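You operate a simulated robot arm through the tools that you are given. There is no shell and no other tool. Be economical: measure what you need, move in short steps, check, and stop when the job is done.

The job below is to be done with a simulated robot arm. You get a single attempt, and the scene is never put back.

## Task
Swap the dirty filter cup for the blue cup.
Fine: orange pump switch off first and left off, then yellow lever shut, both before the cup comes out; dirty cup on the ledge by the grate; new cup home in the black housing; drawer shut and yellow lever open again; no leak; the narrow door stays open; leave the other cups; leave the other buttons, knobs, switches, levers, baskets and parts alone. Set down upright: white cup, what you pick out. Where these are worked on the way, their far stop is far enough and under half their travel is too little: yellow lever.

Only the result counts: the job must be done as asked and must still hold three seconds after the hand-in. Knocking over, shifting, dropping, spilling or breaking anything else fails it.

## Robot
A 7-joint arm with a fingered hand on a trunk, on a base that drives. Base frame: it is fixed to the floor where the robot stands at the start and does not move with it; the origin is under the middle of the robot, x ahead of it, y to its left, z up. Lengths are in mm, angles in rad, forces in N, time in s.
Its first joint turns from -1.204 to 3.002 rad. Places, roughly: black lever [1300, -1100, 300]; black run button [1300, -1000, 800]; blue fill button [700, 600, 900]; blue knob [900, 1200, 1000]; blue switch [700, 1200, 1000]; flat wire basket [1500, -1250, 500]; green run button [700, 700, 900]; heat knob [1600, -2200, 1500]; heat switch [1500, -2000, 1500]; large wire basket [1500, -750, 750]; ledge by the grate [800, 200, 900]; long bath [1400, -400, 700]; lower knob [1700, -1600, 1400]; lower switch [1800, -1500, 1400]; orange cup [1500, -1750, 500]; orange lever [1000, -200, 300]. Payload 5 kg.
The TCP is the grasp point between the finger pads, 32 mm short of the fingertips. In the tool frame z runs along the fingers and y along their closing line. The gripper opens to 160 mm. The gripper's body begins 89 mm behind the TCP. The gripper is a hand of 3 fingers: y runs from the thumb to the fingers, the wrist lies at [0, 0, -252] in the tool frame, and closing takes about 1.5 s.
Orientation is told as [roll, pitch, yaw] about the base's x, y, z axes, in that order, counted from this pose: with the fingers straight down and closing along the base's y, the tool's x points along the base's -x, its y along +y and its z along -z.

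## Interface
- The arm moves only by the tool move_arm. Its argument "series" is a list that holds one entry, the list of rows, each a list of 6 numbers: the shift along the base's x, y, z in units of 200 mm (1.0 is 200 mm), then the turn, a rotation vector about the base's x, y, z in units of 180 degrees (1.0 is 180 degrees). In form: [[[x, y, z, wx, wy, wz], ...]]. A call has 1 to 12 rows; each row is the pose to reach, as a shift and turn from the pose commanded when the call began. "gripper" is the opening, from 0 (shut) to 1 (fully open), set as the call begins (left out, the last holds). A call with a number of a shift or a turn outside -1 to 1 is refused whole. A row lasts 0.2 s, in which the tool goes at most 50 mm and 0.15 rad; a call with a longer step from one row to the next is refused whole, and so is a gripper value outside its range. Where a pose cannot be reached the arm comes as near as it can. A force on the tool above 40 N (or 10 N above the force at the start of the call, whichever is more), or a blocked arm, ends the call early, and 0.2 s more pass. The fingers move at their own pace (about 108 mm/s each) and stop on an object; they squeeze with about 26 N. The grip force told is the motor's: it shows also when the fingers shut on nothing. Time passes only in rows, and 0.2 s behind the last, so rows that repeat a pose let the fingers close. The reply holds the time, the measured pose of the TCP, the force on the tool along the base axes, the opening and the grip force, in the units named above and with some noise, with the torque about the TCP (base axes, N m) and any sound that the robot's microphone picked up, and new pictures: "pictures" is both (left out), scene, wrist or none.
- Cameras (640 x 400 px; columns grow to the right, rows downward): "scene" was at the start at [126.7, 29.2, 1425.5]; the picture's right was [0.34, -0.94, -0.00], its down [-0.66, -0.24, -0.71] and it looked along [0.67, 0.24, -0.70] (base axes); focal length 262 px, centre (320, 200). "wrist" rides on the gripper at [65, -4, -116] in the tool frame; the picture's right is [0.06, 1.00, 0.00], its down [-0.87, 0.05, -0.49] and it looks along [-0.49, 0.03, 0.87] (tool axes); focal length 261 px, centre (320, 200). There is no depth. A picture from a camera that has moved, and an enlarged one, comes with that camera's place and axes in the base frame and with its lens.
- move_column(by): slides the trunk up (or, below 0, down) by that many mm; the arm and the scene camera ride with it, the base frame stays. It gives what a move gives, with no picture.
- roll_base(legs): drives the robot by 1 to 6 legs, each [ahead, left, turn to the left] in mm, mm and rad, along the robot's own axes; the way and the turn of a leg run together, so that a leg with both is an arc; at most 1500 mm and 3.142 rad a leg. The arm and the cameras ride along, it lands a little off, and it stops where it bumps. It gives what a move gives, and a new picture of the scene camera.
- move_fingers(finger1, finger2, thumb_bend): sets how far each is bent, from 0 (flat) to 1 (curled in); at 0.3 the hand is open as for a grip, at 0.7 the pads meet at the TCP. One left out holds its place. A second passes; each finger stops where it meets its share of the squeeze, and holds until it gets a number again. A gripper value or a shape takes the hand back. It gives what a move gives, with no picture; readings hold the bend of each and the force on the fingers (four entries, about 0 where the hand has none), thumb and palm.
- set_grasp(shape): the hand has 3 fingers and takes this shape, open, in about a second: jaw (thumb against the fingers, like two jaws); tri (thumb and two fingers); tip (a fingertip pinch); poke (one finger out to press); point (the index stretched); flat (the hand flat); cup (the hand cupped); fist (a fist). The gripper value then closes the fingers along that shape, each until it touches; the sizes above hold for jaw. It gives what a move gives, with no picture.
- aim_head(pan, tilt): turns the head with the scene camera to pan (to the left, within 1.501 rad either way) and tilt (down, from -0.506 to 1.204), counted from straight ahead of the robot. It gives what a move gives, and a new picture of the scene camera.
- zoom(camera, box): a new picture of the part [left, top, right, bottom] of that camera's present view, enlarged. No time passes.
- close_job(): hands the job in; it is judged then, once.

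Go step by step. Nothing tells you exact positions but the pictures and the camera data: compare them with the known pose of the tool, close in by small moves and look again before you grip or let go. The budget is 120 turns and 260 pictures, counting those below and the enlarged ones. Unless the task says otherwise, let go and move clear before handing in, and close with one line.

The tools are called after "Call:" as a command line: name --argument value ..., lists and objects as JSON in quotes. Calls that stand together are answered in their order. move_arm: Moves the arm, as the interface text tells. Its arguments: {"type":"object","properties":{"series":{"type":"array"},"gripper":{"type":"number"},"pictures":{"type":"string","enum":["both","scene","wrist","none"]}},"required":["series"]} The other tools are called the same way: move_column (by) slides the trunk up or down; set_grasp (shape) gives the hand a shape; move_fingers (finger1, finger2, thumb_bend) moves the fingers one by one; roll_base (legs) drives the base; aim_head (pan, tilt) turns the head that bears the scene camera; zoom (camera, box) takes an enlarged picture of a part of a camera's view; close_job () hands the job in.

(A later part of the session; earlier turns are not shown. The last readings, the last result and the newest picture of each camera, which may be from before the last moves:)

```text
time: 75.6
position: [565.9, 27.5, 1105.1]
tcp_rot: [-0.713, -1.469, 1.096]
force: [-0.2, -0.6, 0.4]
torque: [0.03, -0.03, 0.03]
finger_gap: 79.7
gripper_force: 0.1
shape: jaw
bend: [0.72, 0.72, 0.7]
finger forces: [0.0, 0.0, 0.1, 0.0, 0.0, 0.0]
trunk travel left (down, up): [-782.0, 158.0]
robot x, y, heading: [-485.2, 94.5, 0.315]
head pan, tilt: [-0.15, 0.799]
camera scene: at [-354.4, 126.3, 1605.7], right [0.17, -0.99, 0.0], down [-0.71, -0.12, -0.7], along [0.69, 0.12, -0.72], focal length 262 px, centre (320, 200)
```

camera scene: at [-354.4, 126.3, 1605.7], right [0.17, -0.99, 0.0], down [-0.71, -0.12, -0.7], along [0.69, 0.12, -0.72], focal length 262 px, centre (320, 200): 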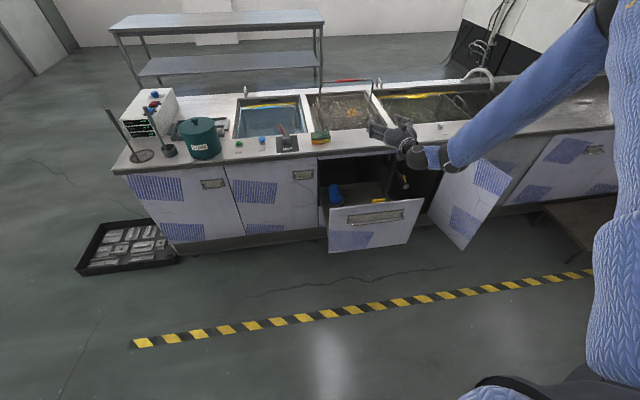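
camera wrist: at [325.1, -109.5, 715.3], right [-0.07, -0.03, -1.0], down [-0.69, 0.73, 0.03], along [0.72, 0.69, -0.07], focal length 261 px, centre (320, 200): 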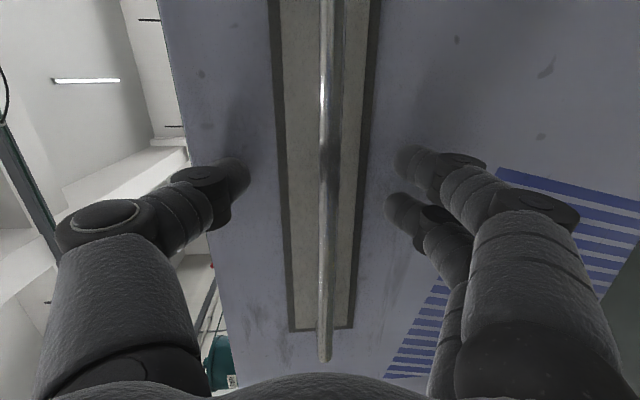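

I can see a blue cup in the drawer. I'll zoom in.

Call:
zoom --camera "scene" --box '[310, 145, 430, 235]'

Call:
roll_base --legs '[[150, 0, 0]]'

Call:
zoom --camera "scene" --box '[310, 150, 450, 270]'

```text
4.44 times, centred on (370, 190) of scene
camera zoom: at [-354.4, 126.3, 1605.7], right [0.17, -0.99, 0.0], down [-0.71, -0.12, -0.7], along [0.69, 0.12, -0.72], focal length 1166 px, centre (98, 244)
```

zoom: 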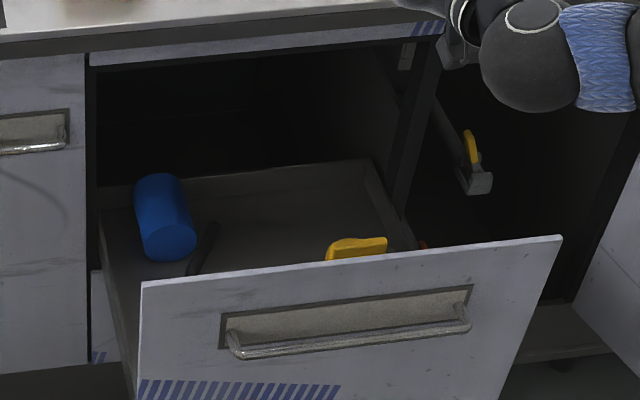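

```text
time: 76.9
position: [709.2, 76.8, 1104.0]
tcp_rot: [-0.711, -1.467, 1.096]
force: [0.2, 0.3, 0.0]
torque: [-0.01, -0.05, -0.05]
finger_gap: 80.0
gripper_force: 0.1
shape: jaw
bend: [0.72, 0.72, 0.7]
finger forces: [0.0, 0.0, 0.0, 0.1, 0.1, 0.0]
trunk travel left (down, up): [-782.0, 158.0]
robot x, y, heading: [-336.0, 141.5, 0.313]
head pan, tilt: [-0.15, 0.799]
camera scene: at [-210.4, 173.8, 1605.7], right [0.17, -0.99, 0.0], down [-0.71, -0.12, -0.7], along [0.69, 0.12, -0.72], focal length 262 px, centre (320, 200)
```

scene: 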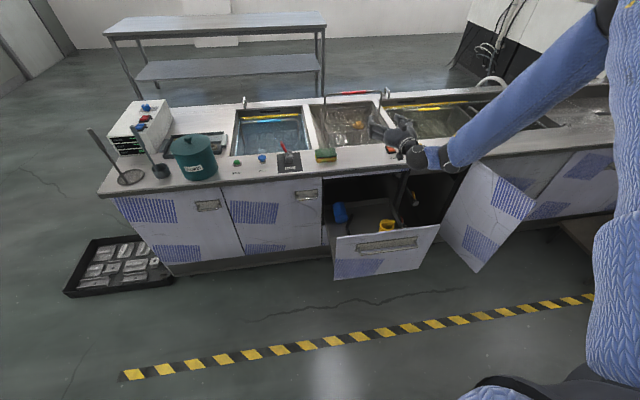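

```text
3.33 times, centred on (380, 210) of scene
camera zoom: at [-210.4, 173.8, 1605.7], right [0.17, -0.99, 0.0], down [-0.71, -0.12, -0.7], along [0.69, 0.12, -0.72], focal length 875 px, centre (120, 167)
```

zoom: 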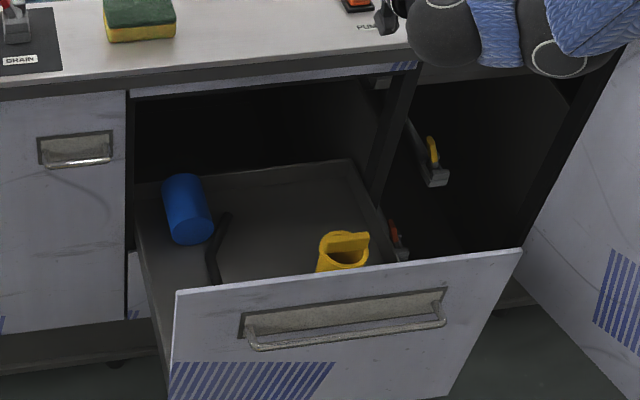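

The drawer holds a blue cup, a black tool and a yellow cup. The black housing is not seen yet; I'll go closer and look down.

Call:
roll_base --legs '[[170, 0, 0]]'

Call:
aim_head --pan -0.4 --tilt 1.0

Call:
zoom --camera "scene" --box '[240, 90, 440, 250]'

```text
time: 78.4
position: [872.4, 132.6, 1104.4]
tcp_rot: [-0.708, -1.468, 1.094]
force: [0.7, 0.1, 0.2]
torque: [-0.02, -0.06, 0.03]
finger_gap: 79.8
gripper_force: 0.0
shape: jaw
bend: [0.72, 0.72, 0.7]
finger forces: [0.0, 0.0, 0.0, 0.1, 0.0, 0.1]
trunk travel left (down, up): [-782.0, 158.0]
robot x, y, heading: [-176.6, 196.7, 0.316]
head pan, tilt: [-0.15, 0.799]
camera scene: at [-48.9, 227.2, 1605.6], right [0.17, -0.99, 0.0], down [-0.71, -0.12, -0.7], along [0.69, 0.12, -0.72], focal length 262 px, centre (320, 200)
```

scene: 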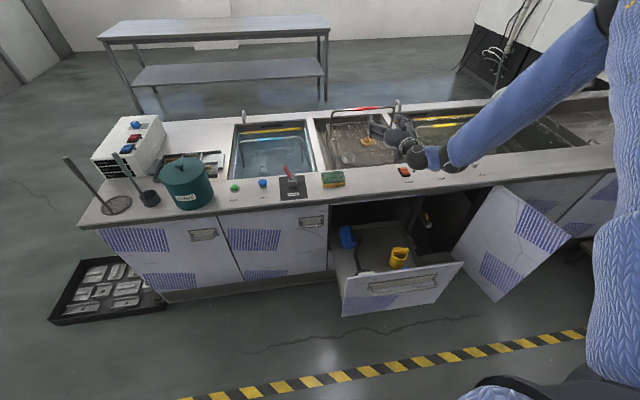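

```text
time: 79.2
position: [870.8, 131.5, 1106.5]
tcp_rot: [-0.72, -1.47, 1.108]
force: [-0.3, 1.3, 0.2]
torque: [-0.01, -0.01, 0.02]
finger_gap: 79.9
gripper_force: 0.0
shape: jaw
bend: [0.72, 0.72, 0.7]
finger forces: [0.0, 0.1, 0.0, 0.0, 0.1, 0.1]
trunk travel left (down, up): [-782.0, 158.0]
robot x, y, heading: [-178.4, 195.8, 0.322]
head pan, tilt: [-0.4, 1.0]
camera scene: at [-61.6, 207.1, 1590.8], right [-0.08, -1.0, 0.0], down [-0.84, 0.07, -0.54], along [0.54, -0.04, -0.84], focal length 262 px, centre (320, 200)
```

scene: 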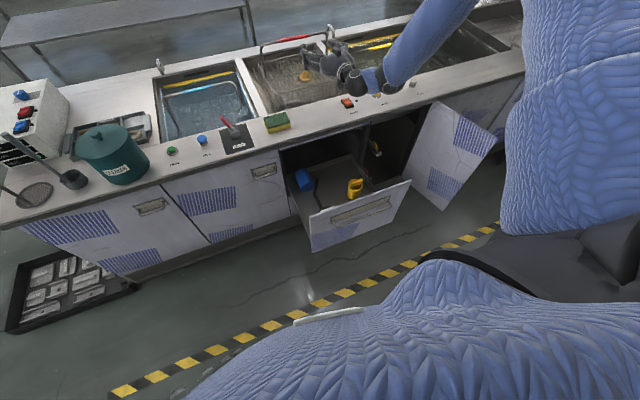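

```text
2.50 times, centred on (340, 170) of scene
camera zoom: at [-61.6, 207.1, 1590.8], right [-0.08, -1.0, 0.0], down [-0.84, 0.07, -0.54], along [0.54, -0.04, -0.84], focal length 656 px, centre (270, 275)
```

zoom: 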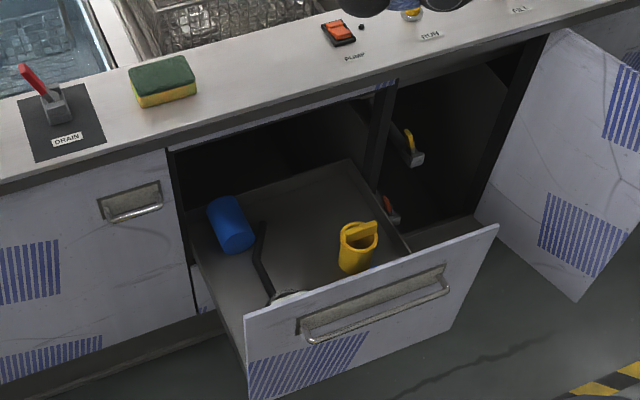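

The blue cup seems to be lying on its side, and there is a black arm with a white piece near the front of the drawer. I'll bring the wrist camera above the drawer.

Call:
move_arm --series '[[[-0.2, -0.065, 0.05, -0.0135, 0.042, 0], [-0.4, -0.13, 0.1, -0.027, 0.084, 0], [-0.6, -0.195, 0.1, -0.0405, 0.126, 0], [-0.8, -0.26, 0.1, -0.054, 0.168, 0], [-0.95, -0.305, 0.1, -0.0675, 0.21, 0], [-0.95, -0.305, 0.1, -0.081, 0.252, 0], [-0.95, -0.305, 0.1, -0.0945, 0.294, 0], [-0.95, -0.305, 0.1, -0.108, 0.336, 0], [-0.95, -0.305, 0.1, -0.1215, 0.378, 0], [-0.95, -0.305, 0.1, -0.135, 0.42, 0], [-0.95, -0.305, 0.1, -0.144, 0.448, 0]]]'

```text
time: 81.6
position: [679.7, 71.8, 1126.5]
tcp_rot: [0.072, -0.019, 0.383]
force: [1.0, -0.5, -0.5]
torque: [0.02, 0.0, 0.02]
finger_gap: 80.0
gripper_force: 0.0
shape: jaw
bend: [0.72, 0.72, 0.7]
finger forces: [0.1, 0.0, 0.0, 0.0, 0.1, 0.1]
trunk travel left (down, up): [-782.0, 158.0]
robot x, y, heading: [-177.4, 197.0, 0.318]
head pan, tilt: [-0.4, 1.0]
camera scene: at [-60.3, 207.9, 1590.6], right [-0.08, -1.0, 0.0], down [-0.84, 0.07, -0.54], along [0.54, -0.04, -0.84], focal length 262 px, centre (320, 200)
camera wrist: at [622.6, 34.4, 1239.6], right [-0.43, 0.9, 0.07], down [0.79, 0.34, 0.51], along [0.44, 0.28, -0.86], focal length 261 px, centre (320, 200)
```

scene: 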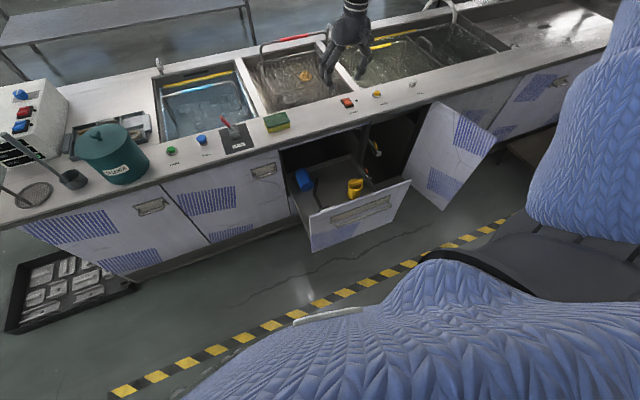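
wrist: 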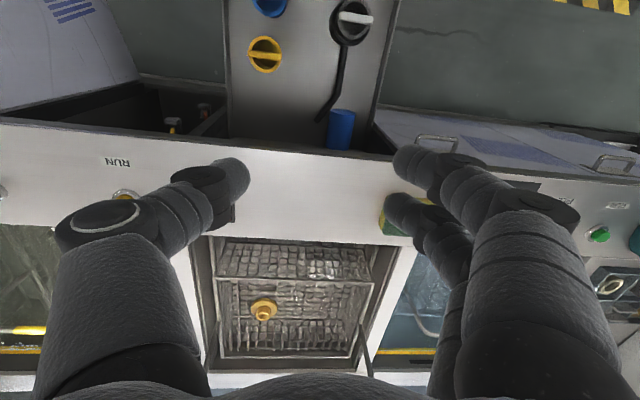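

Now I see the layout: a black housing with white-handled cup, a yellow cup, and a blue one in front. I'll move back to see it whole.

Call:
move_arm --series '[[[-0.2, -0.065, 0, 0, 0, 0], [-0.4, -0.13, 0, 0, 0, 0], [-0.6, -0.195, 0, 0, 0, 0], [-0.8, -0.26, 0, 0, 0, 0], [-0.95, -0.305, 0, 0, 0, 0]]]' --pictures "wrist"

Call:
zoom --camera "wrist" --box '[180, 0, 460, 200]'

```text
time: 82.8
position: [488.2, 11.0, 1125.2]
tcp_rot: [0.073, -0.022, 0.384]
force: [1.1, -0.1, -0.1]
torque: [0.05, -0.05, -0.01]
finger_gap: 80.0
gripper_force: 0.1
shape: jaw
bend: [0.72, 0.72, 0.7]
finger forces: [0.0, 0.0, 0.0, 0.0, 0.0, 0.0]
trunk travel left (down, up): [-782.0, 158.0]
robot x, y, heading: [-178.1, 194.4, 0.323]
head pan, tilt: [-0.4, 1.0]
camera wrist: at [430.6, -25.8, 1240.0], right [-0.43, 0.9, 0.07], down [0.79, 0.34, 0.51], along [0.44, 0.28, -0.86], focal length 261 px, centre (320, 200)
```

wrist: 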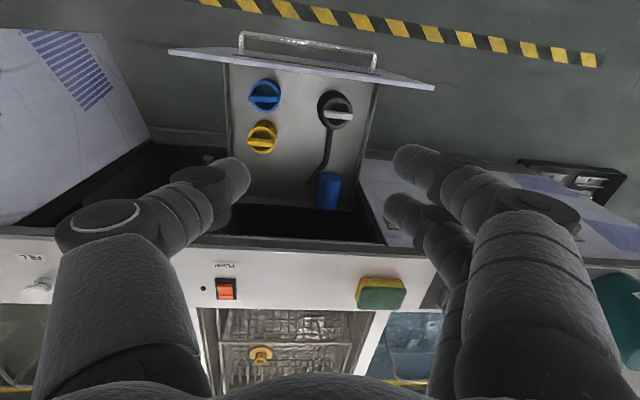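

```text
2.00 times, centred on (320, 100) of wrist
camera zoom: at [430.6, -25.8, 1240.0], right [-0.43, 0.9, 0.07], down [0.79, 0.34, 0.51], along [0.44, 0.28, -0.86], focal length 521 px, centre (320, 400)
```

zoom: 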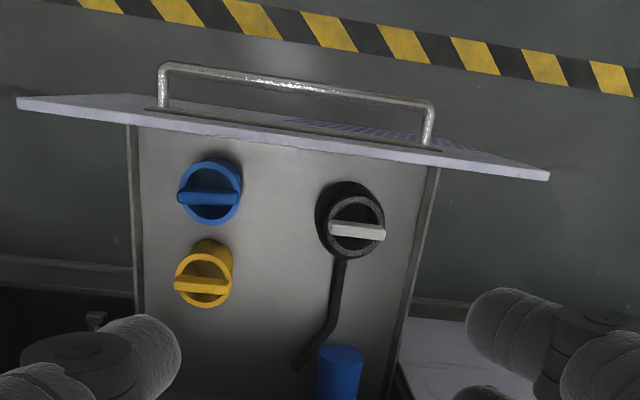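

Layout found: dirty cup (white bar) in the black housing at about (531,126,570); blue cup at about (571,-54,570); yellow cup at about (676,-26,572). I'll level the hand, then yaw it 90° so that it closes across the crossbars.

Call:
move_arm --series '[[[0.1, 0.2, 0, -0.023, 0.007, 0], [0.2, 0.4, 0, -0.023, 0.007, 0]]]' --pictures "none" --gripper 0.4

Call:
move_arm --series '[[[0, 0, 0, 0, 0, 0.0435], [0, 0, 0, 0, 0, 0.087], [0, 0, 0, 0, 0, 0.1305], [0, 0, 0, 0, 0, 0.174], [0, 0, 0, 0, 0, 0.2175], [0, 0, 0, 0, 0, 0.261], [0, 0, 0, 0, 0, 0.3045], [0, 0, 0, 0, 0, 0.348], [0, 0, 0, 0, 0, 0.3915], [0, 0, 0, 0, 0, 0.435], [0, 0, 0, 0, 0, 0.478]]]'

```text
time: 83.4
position: [528.8, 89.2, 1124.0]
tcp_rot: [0.014, 0.027, 0.383]
force: [0.1, -0.4, 0.0]
torque: [0.0, 0.02, 0.0]
finger_gap: 64.6
gripper_force: 0.1
shape: jaw
bend: [0.73, 0.73, 0.7]
finger forces: [0.0, 0.0, 0.1, 0.0, 0.0, 0.0]
trunk travel left (down, up): [-782.0, 158.0]
robot x, y, heading: [-178.6, 195.6, 0.318]
head pan, tilt: [-0.4, 1.0]
```

```text
time: 85.8
position: [531.1, 88.8, 1125.9]
tcp_rot: [0.013, 0.026, 1.889]
force: [0.0, -0.1, -0.5]
torque: [0.02, -0.03, 0.0]
finger_gap: 64.4
gripper_force: 0.1
shape: jaw
bend: [0.73, 0.73, 0.7]
finger forces: [0.0, 0.0, 0.0, 0.0, 0.0, 0.0]
trunk travel left (down, up): [-782.0, 158.0]
robot x, y, heading: [-176.6, 191.5, 0.319]
head pan, tilt: [-0.4, 1.0]
camera scene: at [-61.0, 207.2, 1590.7], right [-0.08, -1.0, 0.0], down [-0.84, 0.07, -0.54], along [0.54, -0.04, -0.84], focal length 262 px, centre (320, 200)
camera wrist: at [555.7, 32.4, 1243.7], right [-0.93, -0.37, 0.01], down [-0.32, 0.82, 0.47], along [-0.19, 0.43, -0.88], focal length 261 px, centre (320, 200)
```

scene: 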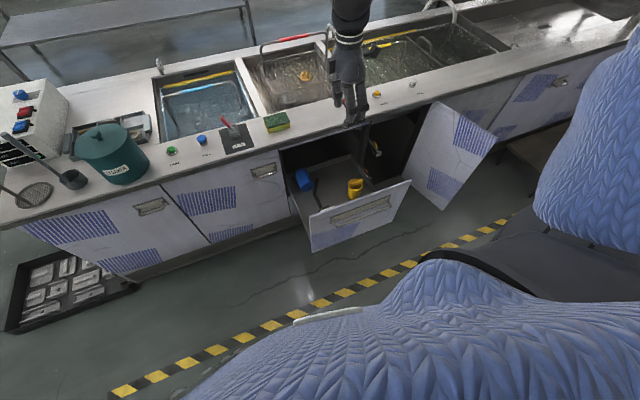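
wrist: 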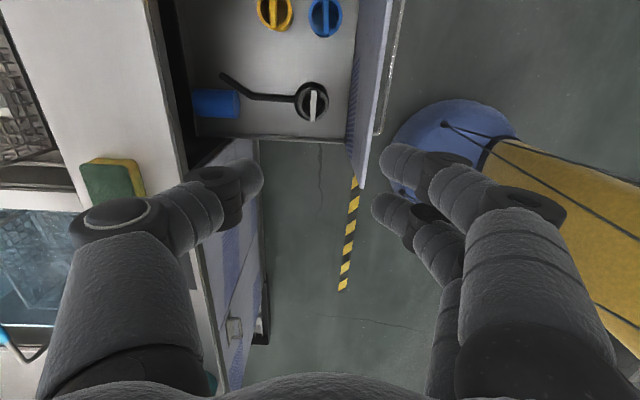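

The hand is aligned. I'll shift over the white bar and lower by 300 mm to look again.

Call:
move_arm --series '[[[-0.015, 0.17, 0, 0, 0, 0]]]' --pictures "none"

Call:
move_column --by -330

Call:
move_arm --series '[[[0, 0, 0, 0, 0, 0]]]'

```text
time: 86.2
position: [528.1, 125.4, 1125.5]
tcp_rot: [0.013, 0.026, 1.885]
force: [0.5, 0.3, -0.8]
torque: [-0.04, 0.02, 0.01]
finger_gap: 64.7
gripper_force: 0.0
shape: jaw
bend: [0.73, 0.73, 0.7]
finger forces: [0.0, 0.0, 0.0, 0.0, 0.0, 0.0]
trunk travel left (down, up): [-782.0, 158.0]
robot x, y, heading: [-179.8, 196.5, 0.32]
head pan, tilt: [-0.4, 1.0]
```

```text
time: 89.4
position: [527.0, 125.0, 796.9]
tcp_rot: [0.015, 0.026, 1.886]
force: [-0.5, -0.3, -0.9]
torque: [0.01, -0.01, 0.0]
finger_gap: 64.5
gripper_force: 0.0
shape: jaw
bend: [0.73, 0.73, 0.7]
finger forces: [0.1, 0.0, 0.1, 0.0, 0.0, 0.0]
trunk travel left (down, up): [-452.0, 488.0]
robot x, y, heading: [-178.7, 197.5, 0.317]
head pan, tilt: [-0.4, 1.0]
```

```text
time: 89.8
position: [526.6, 125.1, 796.2]
tcp_rot: [0.013, 0.026, 1.885]
force: [0.2, -0.6, 0.2]
torque: [0.02, 0.02, -0.03]
finger_gap: 64.4
gripper_force: 0.2
shape: jaw
bend: [0.73, 0.73, 0.7]
finger forces: [0.0, 0.0, 0.0, 0.0, 0.0, 0.0]
trunk travel left (down, up): [-452.0, 488.0]
robot x, y, heading: [-179.8, 195.6, 0.319]
head pan, tilt: [-0.4, 1.0]
camera scene: at [-61.1, 207.3, 1260.7], right [-0.08, -1.0, 0.0], down [-0.84, 0.07, -0.54], along [0.54, -0.04, -0.84], focal length 262 px, centre (320, 200)
camera wrist: at [551.6, 67.4, 913.7], right [-0.93, -0.37, 0.01], down [-0.32, 0.82, 0.47], along [-0.18, 0.43, -0.88], focal length 261 px, centre (320, 200)
```

scene: 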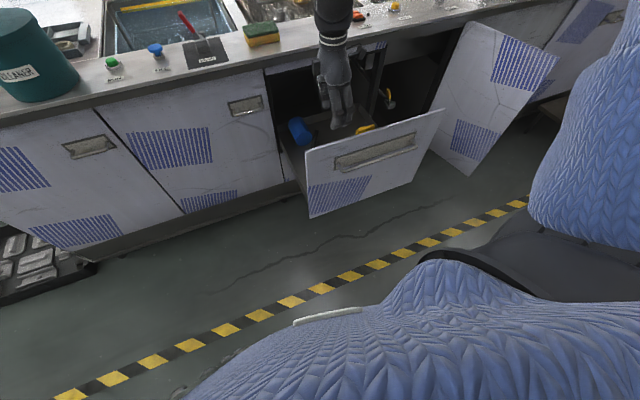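
wrist: 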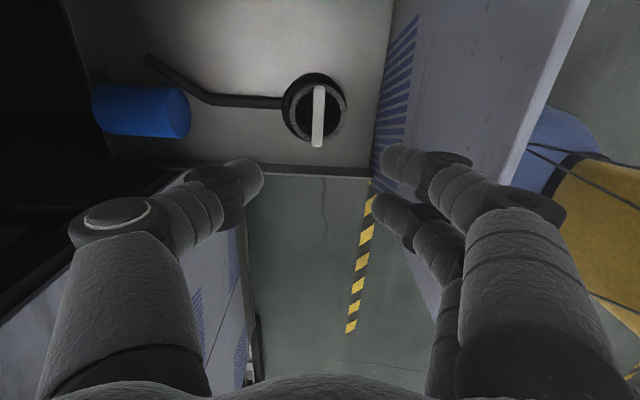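

The white bar top is at about z 585 and the hand is nearly centred. I'll correct slightly and go down to just above it.

Call:
move_arm --series '[[[0.01, -0.02, 0, 0, 0, 0]]]' --pictures "none"

Call:
move_column --by -150

Call:
move_arm --series '[[[0, 0, 0, 0, 0, 0]]]'

```text
time: 90.2
position: [528.1, 120.4, 795.5]
tcp_rot: [0.013, 0.027, 1.885]
force: [-0.1, -0.3, 1.5]
torque: [0.0, -0.01, 0.01]
finger_gap: 64.5
gripper_force: 0.0
shape: jaw
bend: [0.73, 0.73, 0.7]
finger forces: [0.0, 0.0, 0.0, 0.0, 0.1, 0.0]
trunk travel left (down, up): [-452.0, 488.0]
robot x, y, heading: [-178.3, 197.7, 0.323]
head pan, tilt: [-0.4, 1.0]
```

```text
time: 92.0
position: [528.1, 121.2, 645.7]
tcp_rot: [0.011, 0.024, 1.884]
force: [0.2, -0.3, 0.0]
torque: [-0.02, -0.01, -0.01]
finger_gap: 64.4
gripper_force: 0.2
shape: jaw
bend: [0.73, 0.73, 0.7]
finger forces: [0.1, 0.0, 0.0, 0.1, 0.1, 0.1]
trunk travel left (down, up): [-302.0, 638.0]
robot x, y, heading: [-179.0, 194.7, 0.318]
head pan, tilt: [-0.4, 1.0]
```

```text
time: 92.4
position: [527.2, 120.6, 645.6]
tcp_rot: [0.013, 0.025, 1.886]
force: [-0.3, 1.1, 0.1]
torque: [0.05, 0.01, -0.01]
finger_gap: 64.2
gripper_force: 0.0
shape: jaw
bend: [0.73, 0.73, 0.7]
finger forces: [0.0, 0.0, 0.0, 0.0, 0.1, 0.1]
trunk travel left (down, up): [-302.0, 638.0]
robot x, y, heading: [-176.9, 198.1, 0.32]
head pan, tilt: [-0.4, 1.0]
camera scene: at [-61.1, 207.3, 1110.7], right [-0.08, -1.0, 0.0], down [-0.84, 0.07, -0.54], along [0.54, -0.04, -0.84], focal length 262 px, centre (320, 200)
camera wrist: at [553.7, 63.3, 763.8], right [-0.93, -0.37, 0.01], down [-0.32, 0.82, 0.47], along [-0.18, 0.43, -0.88], focal length 261 px, centre (320, 200)
```

scene: 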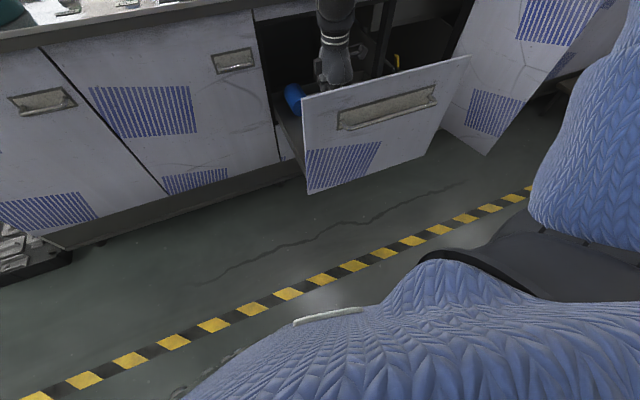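
wrist: 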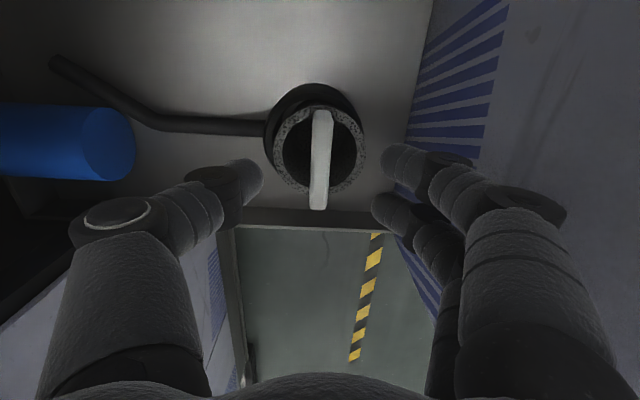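

Well aligned. I'll descend 50 mm and check.

Call:
move_arm --series '[[[0, 0.005, -0.1, 0, 0, 0], [0, 0.01, -0.18, 0, 0, 0], [0, 0.015, -0.25, 0, 0, 0]]]' --pictures "wrist"

```text
time: 93.2
position: [530.7, 123.3, 595.1]
tcp_rot: [0.012, 0.028, 1.885]
force: [1.1, -0.3, 0.4]
torque: [0.03, 0.0, -0.02]
finger_gap: 64.4
gripper_force: 0.0
shape: jaw
bend: [0.73, 0.73, 0.7]
finger forces: [0.0, 0.1, 0.1, 0.0, 0.0, 0.0]
trunk travel left (down, up): [-302.0, 638.0]
robot x, y, heading: [-181.7, 197.7, 0.318]
head pan, tilt: [-0.4, 1.0]
camera wrist: at [554.2, 66.3, 713.3], right [-0.93, -0.37, 0.01], down [-0.32, 0.82, 0.47], along [-0.18, 0.43, -0.88], focal length 261 px, centre (320, 200)
```

wrist: 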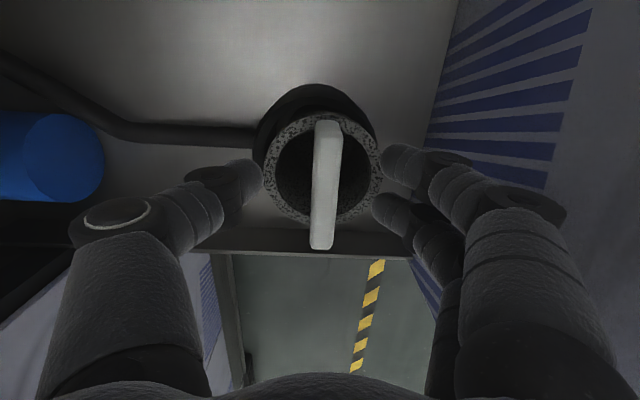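

Call:
zoom --camera "wrist" --box '[230, 70, 410, 270]'

Call:
zoom --camera "scene" --box '[270, 0, 430, 110]'

```text
2.00 times, centred on (320, 170) of wrist
camera zoom: at [554.2, 66.3, 713.3], right [-0.93, -0.37, 0.01], down [-0.32, 0.82, 0.47], along [-0.18, 0.43, -0.88], focal length 521 px, centre (320, 260)
```

zoom: 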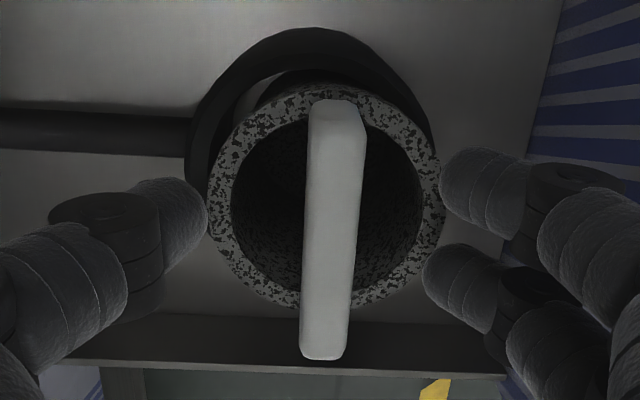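

```text
3.64 times, centred on (350, 55) of scene
camera zoom: at [-61.0, 207.3, 1110.7], right [-0.08, -1.0, 0.0], down [-0.84, 0.07, -0.54], along [0.54, -0.04, -0.84], focal length 954 px, centre (211, 727)
```

zoom: 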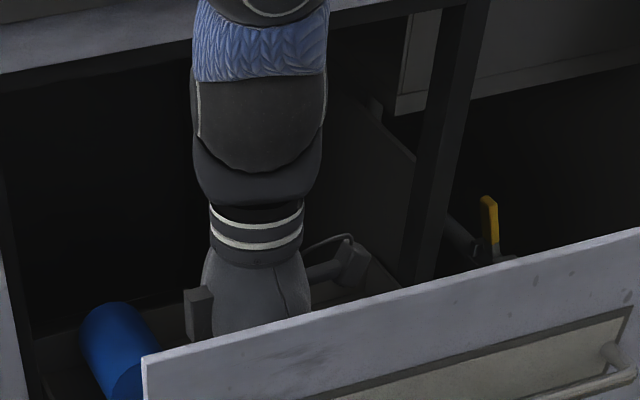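

The bar's top stands about 30 mm above the ring, so there is room to grip. I'll go 15 mm lower and close.

Call:
move_arm --series '[[[0, 0, -0.075, 0, 0, 0]]]' --pictures "none"

Call:
move_arm --series '[[[0, 0, 0, 0, 0, 0], [0, 0, 0, 0, 0, 0], [0, 0, 0, 0, 0, 0], [0, 0, 0, 0, 0, 0], [0, 0, 0, 0, 0, 0]]]' --gripper 0 --pictures "wrist"

```text
time: 93.6
position: [529.1, 123.6, 580.7]
tcp_rot: [0.012, 0.027, 1.884]
force: [0.6, 0.7, 0.3]
torque: [0.02, -0.04, -0.02]
finger_gap: 64.1
gripper_force: 16.4
shape: jaw
bend: [0.73, 0.73, 0.7]
finger forces: [7.4, 7.6, 0.1, 0.0, 15.4, 0.1]
trunk travel left (down, up): [-302.0, 638.0]
robot x, y, heading: [-180.6, 199.0, 0.321]
head pan, tilt: [-0.4, 1.0]
```

```text
time: 94.8
position: [529.8, 125.2, 580.1]
tcp_rot: [0.012, 0.028, 1.884]
force: [1.5, 0.3, 1.4]
torque: [0.04, -0.05, 0.0]
finger_gap: 63.5
gripper_force: 26.3
shape: jaw
bend: [0.73, 0.73, 0.7]
finger forces: [11.9, 12.0, 0.0, 0.0, 23.9, 0.0]
trunk travel left (down, up): [-302.0, 638.0]
robot x, y, heading: [-178.9, 196.5, 0.319]
head pan, tilt: [-0.4, 1.0]
camera wrist: at [553.7, 66.5, 698.1], right [-0.93, -0.37, 0.01], down [-0.32, 0.82, 0.47], along [-0.18, 0.43, -0.88], focal length 261 px, centre (320, 200)
```

wrist: 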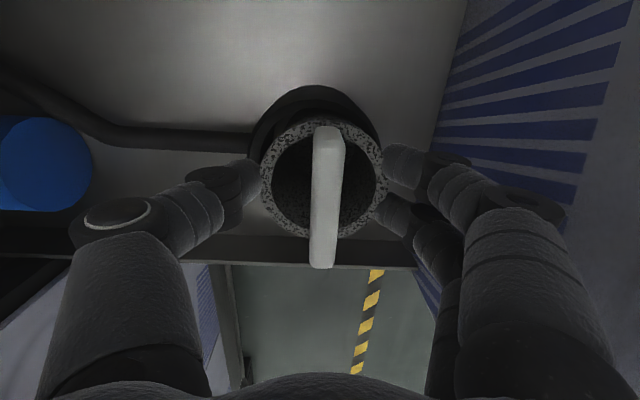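

The fingers hold the cup's outer ring (63 mm). I'll try lifting gently.

Call:
move_arm --series '[[[0, 0, 0.04, 0, 0, 0], [0, 0, 0.08, 0, 0, 0], [0, 0, 0.14, 0, 0, 0]]]' --pictures "wrist"

```text
time: 95.6
position: [530.4, 123.9, 609.0]
tcp_rot: [0.013, 0.026, 1.885]
force: [0.3, 1.2, -0.3]
torque: [0.03, -0.05, -0.01]
finger_gap: 63.5
gripper_force: 25.4
shape: jaw
bend: [0.73, 0.73, 0.7]
finger forces: [11.9, 12.0, 0.0, 0.1, 24.1, 0.0]
trunk travel left (down, up): [-302.0, 638.0]
robot x, y, heading: [-180.5, 195.5, 0.321]
head pan, tilt: [-0.4, 1.0]
camera wrist: at [553.8, 65.8, 726.6], right [-0.93, -0.37, 0.01], down [-0.32, 0.82, 0.47], along [-0.18, 0.43, -0.88], focal length 261 px, centre (320, 200)
```

wrist: 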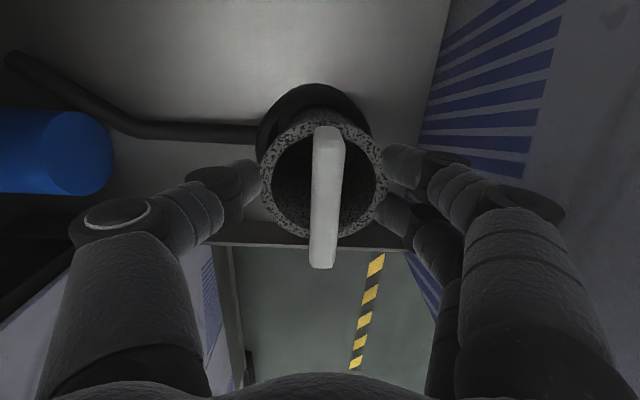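

The cup comes out cleanly. I'll raise it with the trunk to above the counter.

Call:
move_column --by 380

Call:
move_arm --series '[[[0, 0, 0.02, 0, 0, 0]]]'

```text
time: 99.2
position: [528.3, 123.5, 988.3]
tcp_rot: [0.011, 0.025, 1.885]
force: [0.1, 0.4, -1.1]
torque: [-0.01, -0.03, 0.02]
finger_gap: 63.4
gripper_force: 26.2
shape: jaw
bend: [0.73, 0.73, 0.7]
finger forces: [12.1, 12.3, 0.1, 0.0, 23.6, 0.1]
trunk travel left (down, up): [-682.0, 258.0]
robot x, y, heading: [-176.5, 197.8, 0.319]
head pan, tilt: [-0.4, 1.0]
```

```text
time: 99.6
position: [528.8, 122.7, 993.2]
tcp_rot: [0.013, 0.026, 1.885]
force: [-0.3, 0.1, 0.4]
torque: [-0.01, -0.04, 0.01]
finger_gap: 63.1
gripper_force: 26.8
shape: jaw
bend: [0.73, 0.73, 0.7]
finger forces: [12.1, 12.3, 0.0, 0.0, 23.6, 0.0]
trunk travel left (down, up): [-682.0, 258.0]
robot x, y, heading: [-178.6, 195.5, 0.319]
head pan, tilt: [-0.4, 1.0]
camera scene: at [-61.2, 207.3, 1490.7], right [-0.08, -1.0, 0.0], down [-0.84, 0.07, -0.54], along [0.54, -0.04, -0.84], focal length 262 px, centre (320, 200)
camera wrist: at [553.9, 65.6, 1110.9], right [-0.93, -0.37, 0.01], down [-0.32, 0.82, 0.47], along [-0.18, 0.43, -0.88], focal length 261 px, centre (320, 200)
```

scene: 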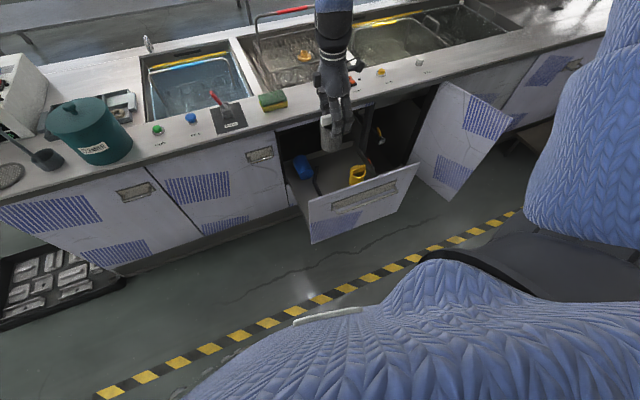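
wrist: 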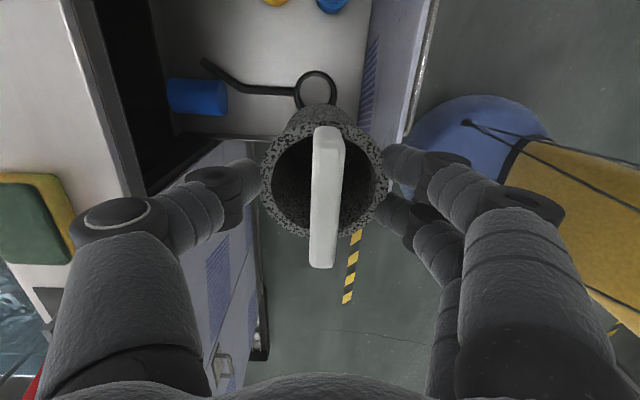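

Call:
zoom --camera "scene" --box '[250, 60, 410, 200]'

Call:
aim_head --pan 0.0 --tilt 0.75

Call:
zoom --camera "scene" --box '[280, 60, 480, 200]'

```text
2.86 times, centred on (330, 130) of scene
camera zoom: at [-61.2, 207.3, 1490.7], right [-0.08, -1.0, 0.0], down [-0.84, 0.07, -0.54], along [0.54, -0.04, -0.84], focal length 750 px, centre (291, 400)
```

zoom: 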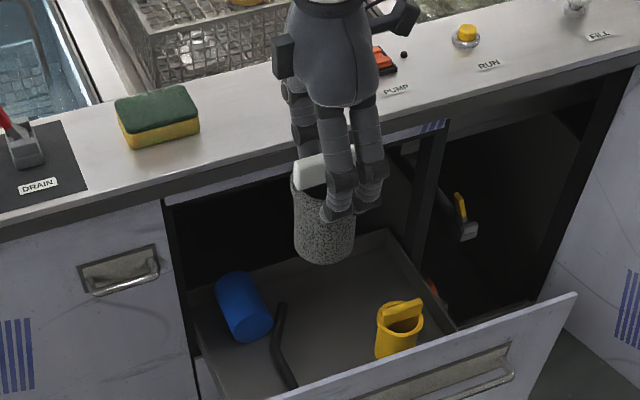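

```text
time: 100.5
position: [529.4, 122.8, 993.6]
tcp_rot: [0.014, 0.029, 1.886]
force: [0.2, -0.3, -0.3]
torque: [-0.01, 0.0, 0.02]
finger_gap: 63.0
gripper_force: 26.0
shape: jaw
bend: [0.73, 0.73, 0.7]
finger forces: [12.1, 12.3, 0.0, 0.0, 23.6, 0.0]
trunk travel left (down, up): [-682.0, 258.0]
robot x, y, heading: [-180.0, 198.4, 0.322]
head pan, tilt: [0.0, 0.75]
camera scene: at [-51.7, 238.8, 1509.7], right [0.31, -0.95, 0.0], down [-0.65, -0.21, -0.73], along [0.69, 0.23, -0.68], focal length 262 px, centre (320, 200)
```

scene: 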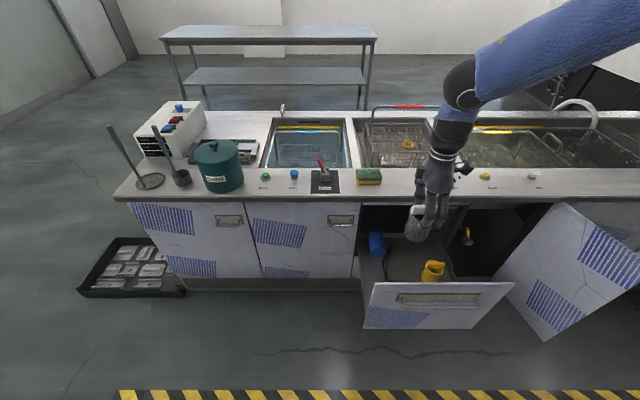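

```text
2.86 times, centred on (380, 130) of scene
camera zoom: at [-51.7, 238.8, 1509.7], right [0.31, -0.95, 0.0], down [-0.65, -0.21, -0.73], along [0.69, 0.23, -0.68], focal length 750 px, centre (149, 400)
```

zoom: 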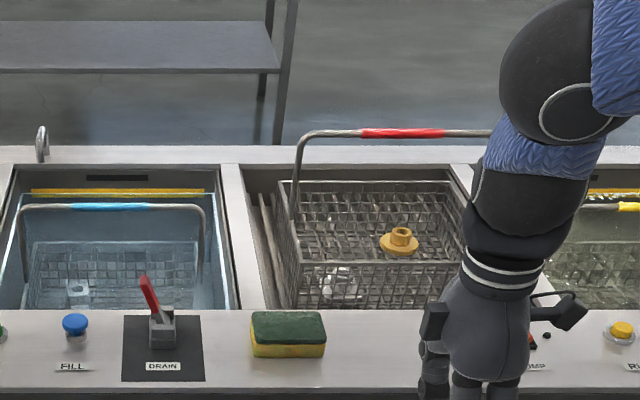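

Dirty speckled cup with white bar is in hand; rim about at TCP height, bottom about 90 mm below. I'll raise a bit and carry it forward to the ledge between sponge and pump switch, target about (792,188).

Call:
move_arm --series '[[[0, 0, 0.12, 0, 0, 0], [0, 0, 0.25, 0, 0, 0], [0.2, 0.05, 0.25, 0, 0, 0], [0.4, 0.1, 0.25, 0, 0, 0], [0.6, 0.145, 0.25, 0, 0, 0], [0.8, 0.19, 0.25, 0, 0, 0], [0.95, 0.23, 0.25, 0, 0, 0]]]'

```text
time: 102.1
position: [722.1, 170.7, 1041.7]
tcp_rot: [0.014, 0.027, 1.885]
force: [-0.6, -0.3, -0.8]
torque: [-0.03, 0.03, 0.0]
finger_gap: 63.3
gripper_force: 25.8
shape: jaw
bend: [0.73, 0.73, 0.7]
finger forces: [11.9, 12.5, 0.1, 0.0, 23.3, 0.1]
trunk travel left (down, up): [-682.0, 258.0]
robot x, y, heading: [-178.0, 194.2, 0.315]
head pan, tilt: [0.0, 0.75]
camera scene: at [-50.4, 239.0, 1509.7], right [0.31, -0.95, 0.0], down [-0.65, -0.21, -0.73], along [0.69, 0.23, -0.68], focal length 262 px, centre (320, 200)
camera wrist: at [746.1, 113.6, 1159.0], right [-0.93, -0.37, 0.01], down [-0.32, 0.82, 0.47], along [-0.18, 0.43, -0.88], focal length 261 px, centre (320, 200)
```

scene: 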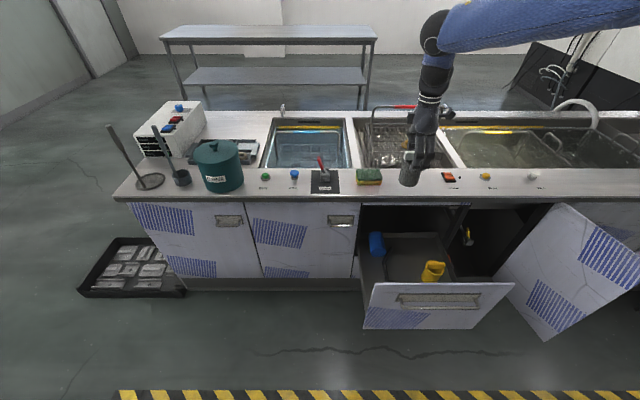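
wrist: 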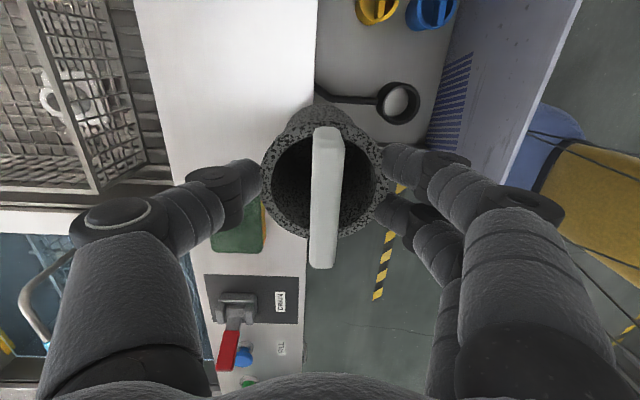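

I'll move 83 mm further onto the strip and lower to just above it.

Call:
move_arm --series '[[[0.14, 0.023, 0, 0, 0, 0], [0.28, 0.047, 0, 0, 0, 0], [0.415, 0.07, 0, 0, 0, 0], [0.415, 0.07, -0.12, 0, 0, 0], [0.415, 0.07, -0.24, 0, 0, 0]]]'

Call:
zoom --camera "scene" --box '[340, 90, 500, 210]'

```text
time: 103.3
position: [777.4, 157.8, 1007.4]
tcp_rot: [0.009, 0.024, 1.885]
force: [0.4, 0.0, 0.6]
torque: [-0.03, -0.01, -0.01]
finger_gap: 63.0
gripper_force: 25.8
shape: jaw
bend: [0.73, 0.73, 0.7]
finger forces: [11.8, 12.4, 0.1, 0.0, 23.2, 0.0]
out of reach, approached as far as the arm can: row 2, 3, 4, 5
trunk travel left (down, up): [-682.0, 258.0]
robot x, y, heading: [-180.0, 196.9, 0.316]
head pan, tilt: [0.0, 0.75]
camera scene: at [-52.0, 238.9, 1509.9], right [0.31, -0.95, 0.0], down [-0.65, -0.21, -0.73], along [0.69, 0.23, -0.68], focal length 262 px, centre (320, 200)
camera wrist: at [801.5, 100.0, 1125.8], right [-0.93, -0.37, 0.01], down [-0.32, 0.82, 0.47], along [-0.18, 0.44, -0.88], focal length 261 px, centre (320, 200)
```

scene: 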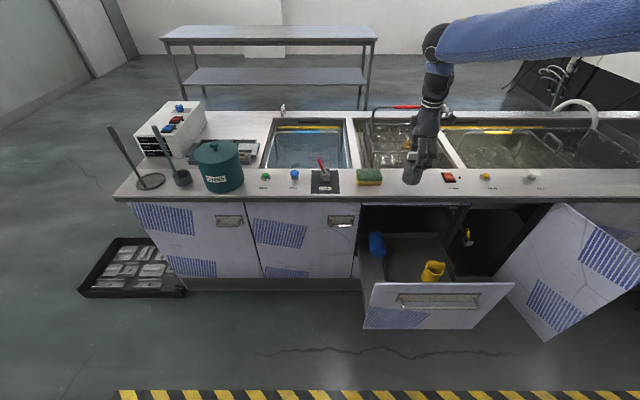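
wrist: 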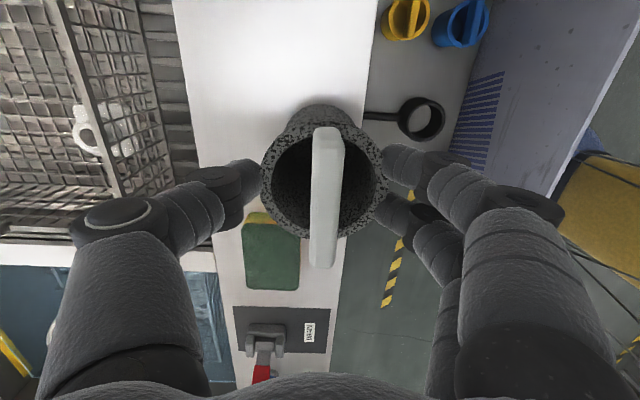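

```text
3.33 times, centred on (420, 150) of scene
camera zoom: at [-52.0, 238.9, 1509.9], right [0.31, -0.95, 0.0], down [-0.65, -0.21, -0.73], along [0.69, 0.23, -0.68], focal length 875 px, centre (-13, 367)
```

zoom: 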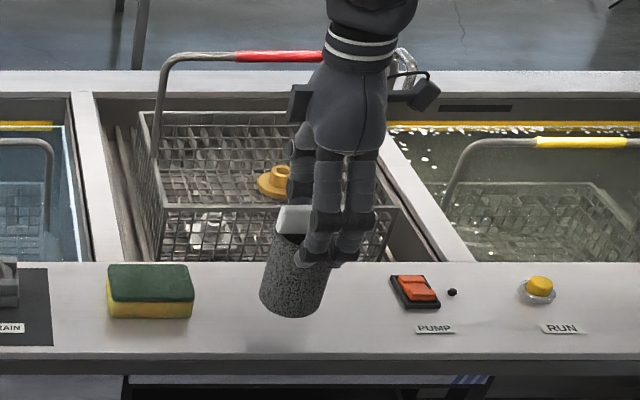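

The reach ends at u≈788, a bit near the front edge. There is room for the base to roll 40 mm forward.

Call:
roll_base --legs '[[35, 0, 0]]'

Call:
move_arm --series '[[[0, 0, -0.04, 0, 0, 0], [0, 0, -0.08, 0, 0, 0], [0, 0, -0.1, 0, 0, 0]]]'

```text
time: 104.2
position: [811.6, 168.4, 1006.1]
tcp_rot: [0.01, 0.026, 1.885]
force: [0.5, 0.3, -2.1]
torque: [0.0, 0.02, 0.03]
finger_gap: 63.0
gripper_force: 26.6
shape: jaw
bend: [0.73, 0.73, 0.7]
finger forces: [11.8, 12.3, 0.1, 0.0, 23.3, 0.0]
trunk travel left (down, up): [-682.0, 258.0]
robot x, y, heading: [-144.9, 206.9, 0.317]
head pan, tilt: [0.0, 0.75]
camera scene: at [-16.0, 250.5, 1509.6], right [0.31, -0.95, 0.0], down [-0.65, -0.21, -0.73], along [0.69, 0.23, -0.68], focal length 262 px, centre (320, 200)
```

scene: 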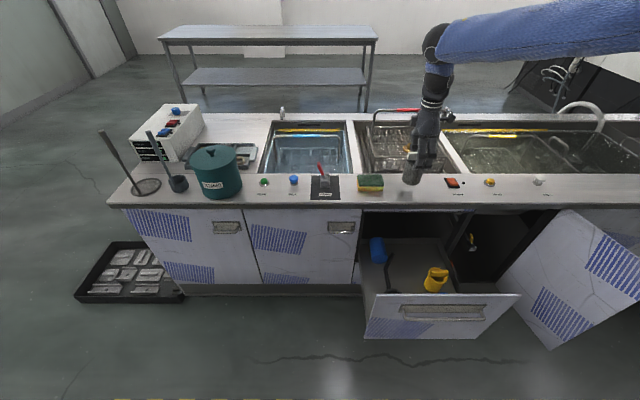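

```text
time: 105.0
position: [806.9, 166.1, 987.5]
tcp_rot: [0.004, 0.022, 1.885]
force: [-0.2, -0.6, -0.9]
torque: [0.02, 0.0, -0.01]
finger_gap: 63.2
gripper_force: 25.8
shape: jaw
bend: [0.73, 0.73, 0.7]
finger forces: [11.7, 12.4, 0.0, 0.0, 23.1, 0.1]
out of reach, approached as far as the arm can: row 3
trunk travel left (down, up): [-682.0, 258.0]
robot x, y, heading: [-142.7, 206.6, 0.319]
head pan, tilt: [0.0, 0.75]
camera scene: at [-19.1, 249.7, 1509.9], right [0.31, -0.95, 0.0], down [-0.65, -0.21, -0.73], along [0.69, 0.23, -0.68], focal length 262 px, centre (320, 200)
camera wrist: at [831.6, 107.8, 1106.8], right [-0.93, -0.37, 0.01], down [-0.32, 0.82, 0.47], along [-0.18, 0.44, -0.88], focal length 261 px, centre (320, 200)
```

scene: 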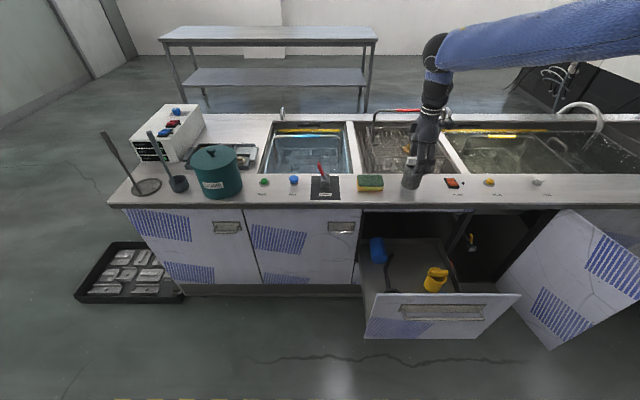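
wrist: 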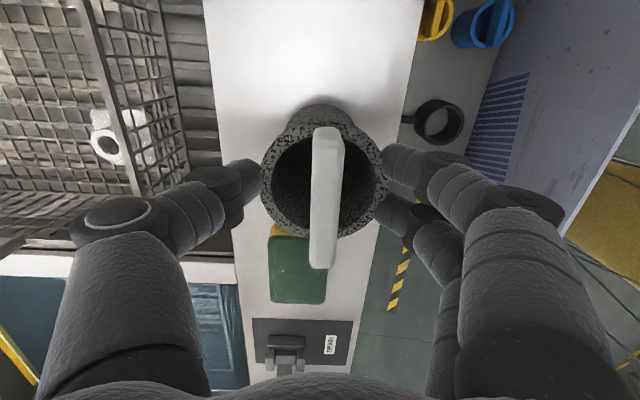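

Centred on the strip. I'll lower with the trunk in small steps.

Call:
move_column --by -8

Call:
zoom --camera "scene" --box '[370, 140, 450, 210]'

```text
time: 105.5
position: [808.0, 166.1, 980.6]
tcp_rot: [0.004, 0.021, 1.886]
force: [-0.1, 0.4, -0.5]
torque: [-0.02, 0.01, 0.01]
finger_gap: 63.3
gripper_force: 26.2
shape: jaw
bend: [0.73, 0.73, 0.7]
finger forces: [11.7, 12.5, 0.0, 0.0, 23.1, 0.0]
trunk travel left (down, up): [-674.0, 266.0]
robot x, y, heading: [-144.2, 204.9, 0.319]
head pan, tilt: [0.0, 0.75]
```

```text
5.71 times, centred on (410, 175) of scene
camera zoom: at [-18.4, 249.9, 1501.8], right [0.31, -0.95, 0.0], down [-0.65, -0.21, -0.73], along [0.69, 0.23, -0.68], focal length 1499 px, centre (-194, 343)
```

zoom: 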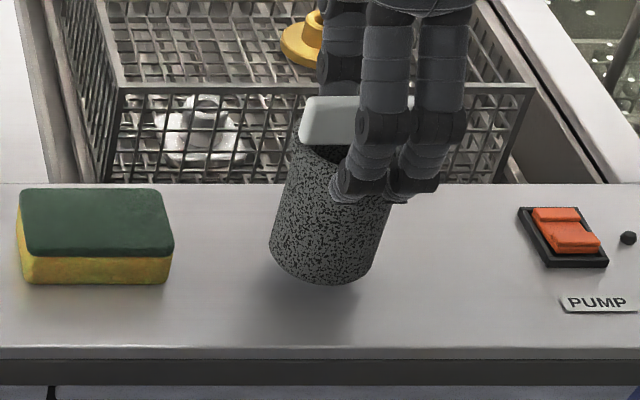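

Call:
move_column --by -6

Call:
move_column --by -4

Call:
zoom --camera "scene" --box '[370, 140, 450, 210]'

```text
time: 106.1
position: [808.3, 165.9, 974.2]
tcp_rot: [0.004, 0.021, 1.885]
force: [0.2, 0.8, -0.3]
torque: [0.01, -0.03, -0.02]
finger_gap: 63.1
gripper_force: 25.8
shape: jaw
bend: [0.73, 0.73, 0.7]
finger forces: [11.8, 12.4, 0.1, 0.1, 23.1, 0.0]
trunk travel left (down, up): [-668.0, 272.0]
robot x, y, heading: [-143.5, 205.2, 0.324]
head pan, tilt: [0.0, 0.75]
```

```text
time: 106.6
position: [808.3, 166.4, 971.0]
tcp_rot: [0.006, 0.021, 1.884]
force: [0.0, -0.5, -1.0]
torque: [0.0, -0.02, 0.0]
finger_gap: 63.1
gripper_force: 25.8
shape: jaw
bend: [0.73, 0.73, 0.7]
finger forces: [11.8, 12.5, 0.0, 0.0, 23.2, 0.0]
trunk travel left (down, up): [-664.0, 276.0]
robot x, y, heading: [-145.7, 204.9, 0.323]
head pan, tilt: [0.0, 0.75]
```

```text
5.71 times, centred on (410, 175) of scene
camera zoom: at [-18.5, 249.8, 1491.8], right [0.31, -0.95, 0.0], down [-0.65, -0.21, -0.73], along [0.69, 0.23, -0.68], focal length 1499 px, centre (-194, 343)
```

zoom: 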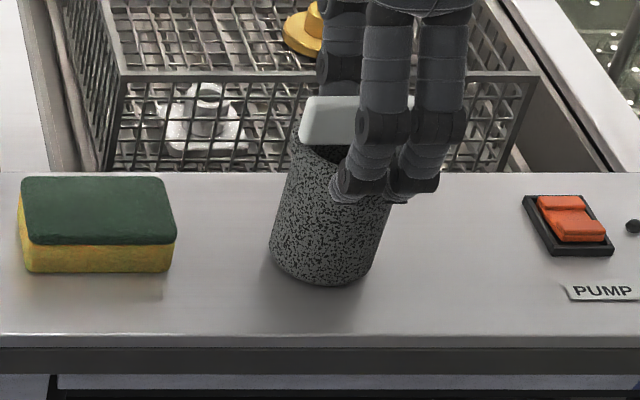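

Call:
move_column --by -4

Call:
move_column --by -4

Call:
zoom --camera "scene" --box '[370, 140, 450, 210]'

```text
time: 107.2
position: [808.3, 166.7, 968.1]
tcp_rot: [0.004, 0.021, 1.884]
force: [1.7, 0.4, 7.7]
torque: [-0.02, 0.12, -0.02]
finger_gap: 63.1
gripper_force: 25.8
shape: jaw
bend: [0.74, 0.73, 0.7]
finger forces: [12.3, 12.6, 0.1, 0.0, 24.9, 0.1]
trunk travel left (down, up): [-660.0, 280.0]
robot x, y, heading: [-148.4, 205.0, 0.323]
head pan, tilt: [0.0, 0.75]
```

```text
time: 107.7
position: [806.8, 166.0, 965.9]
tcp_rot: [0.002, 0.021, 1.885]
force: [1.6, -2.3, 27.9]
torque: [-0.06, 0.01, -0.01]
finger_gap: 63.6
gripper_force: 25.8
shape: jaw
bend: [0.74, 0.74, 0.71]
finger forces: [14.2, 13.8, 0.0, 0.0, 29.2, 0.0]
trunk travel left (down, up): [-656.0, 284.0]
robot x, y, heading: [-146.5, 205.2, 0.316]
head pan, tilt: [0.0, 0.75]
```

```text
5.71 times, centred on (410, 175) of scene
camera zoom: at [-20.6, 249.8, 1484.4], right [0.31, -0.95, 0.0], down [-0.65, -0.21, -0.73], along [0.7, 0.23, -0.68], focal length 1499 px, centre (-194, 343)
```

zoom: 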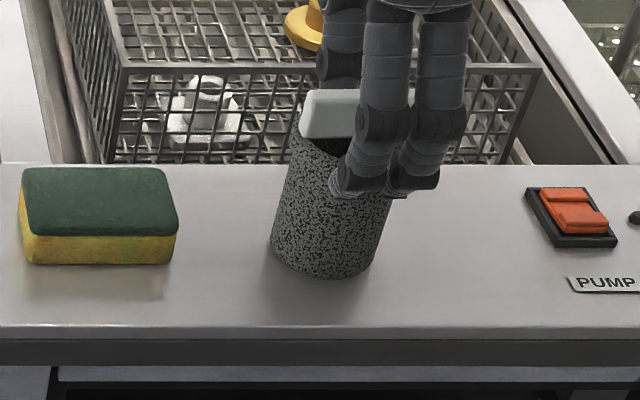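

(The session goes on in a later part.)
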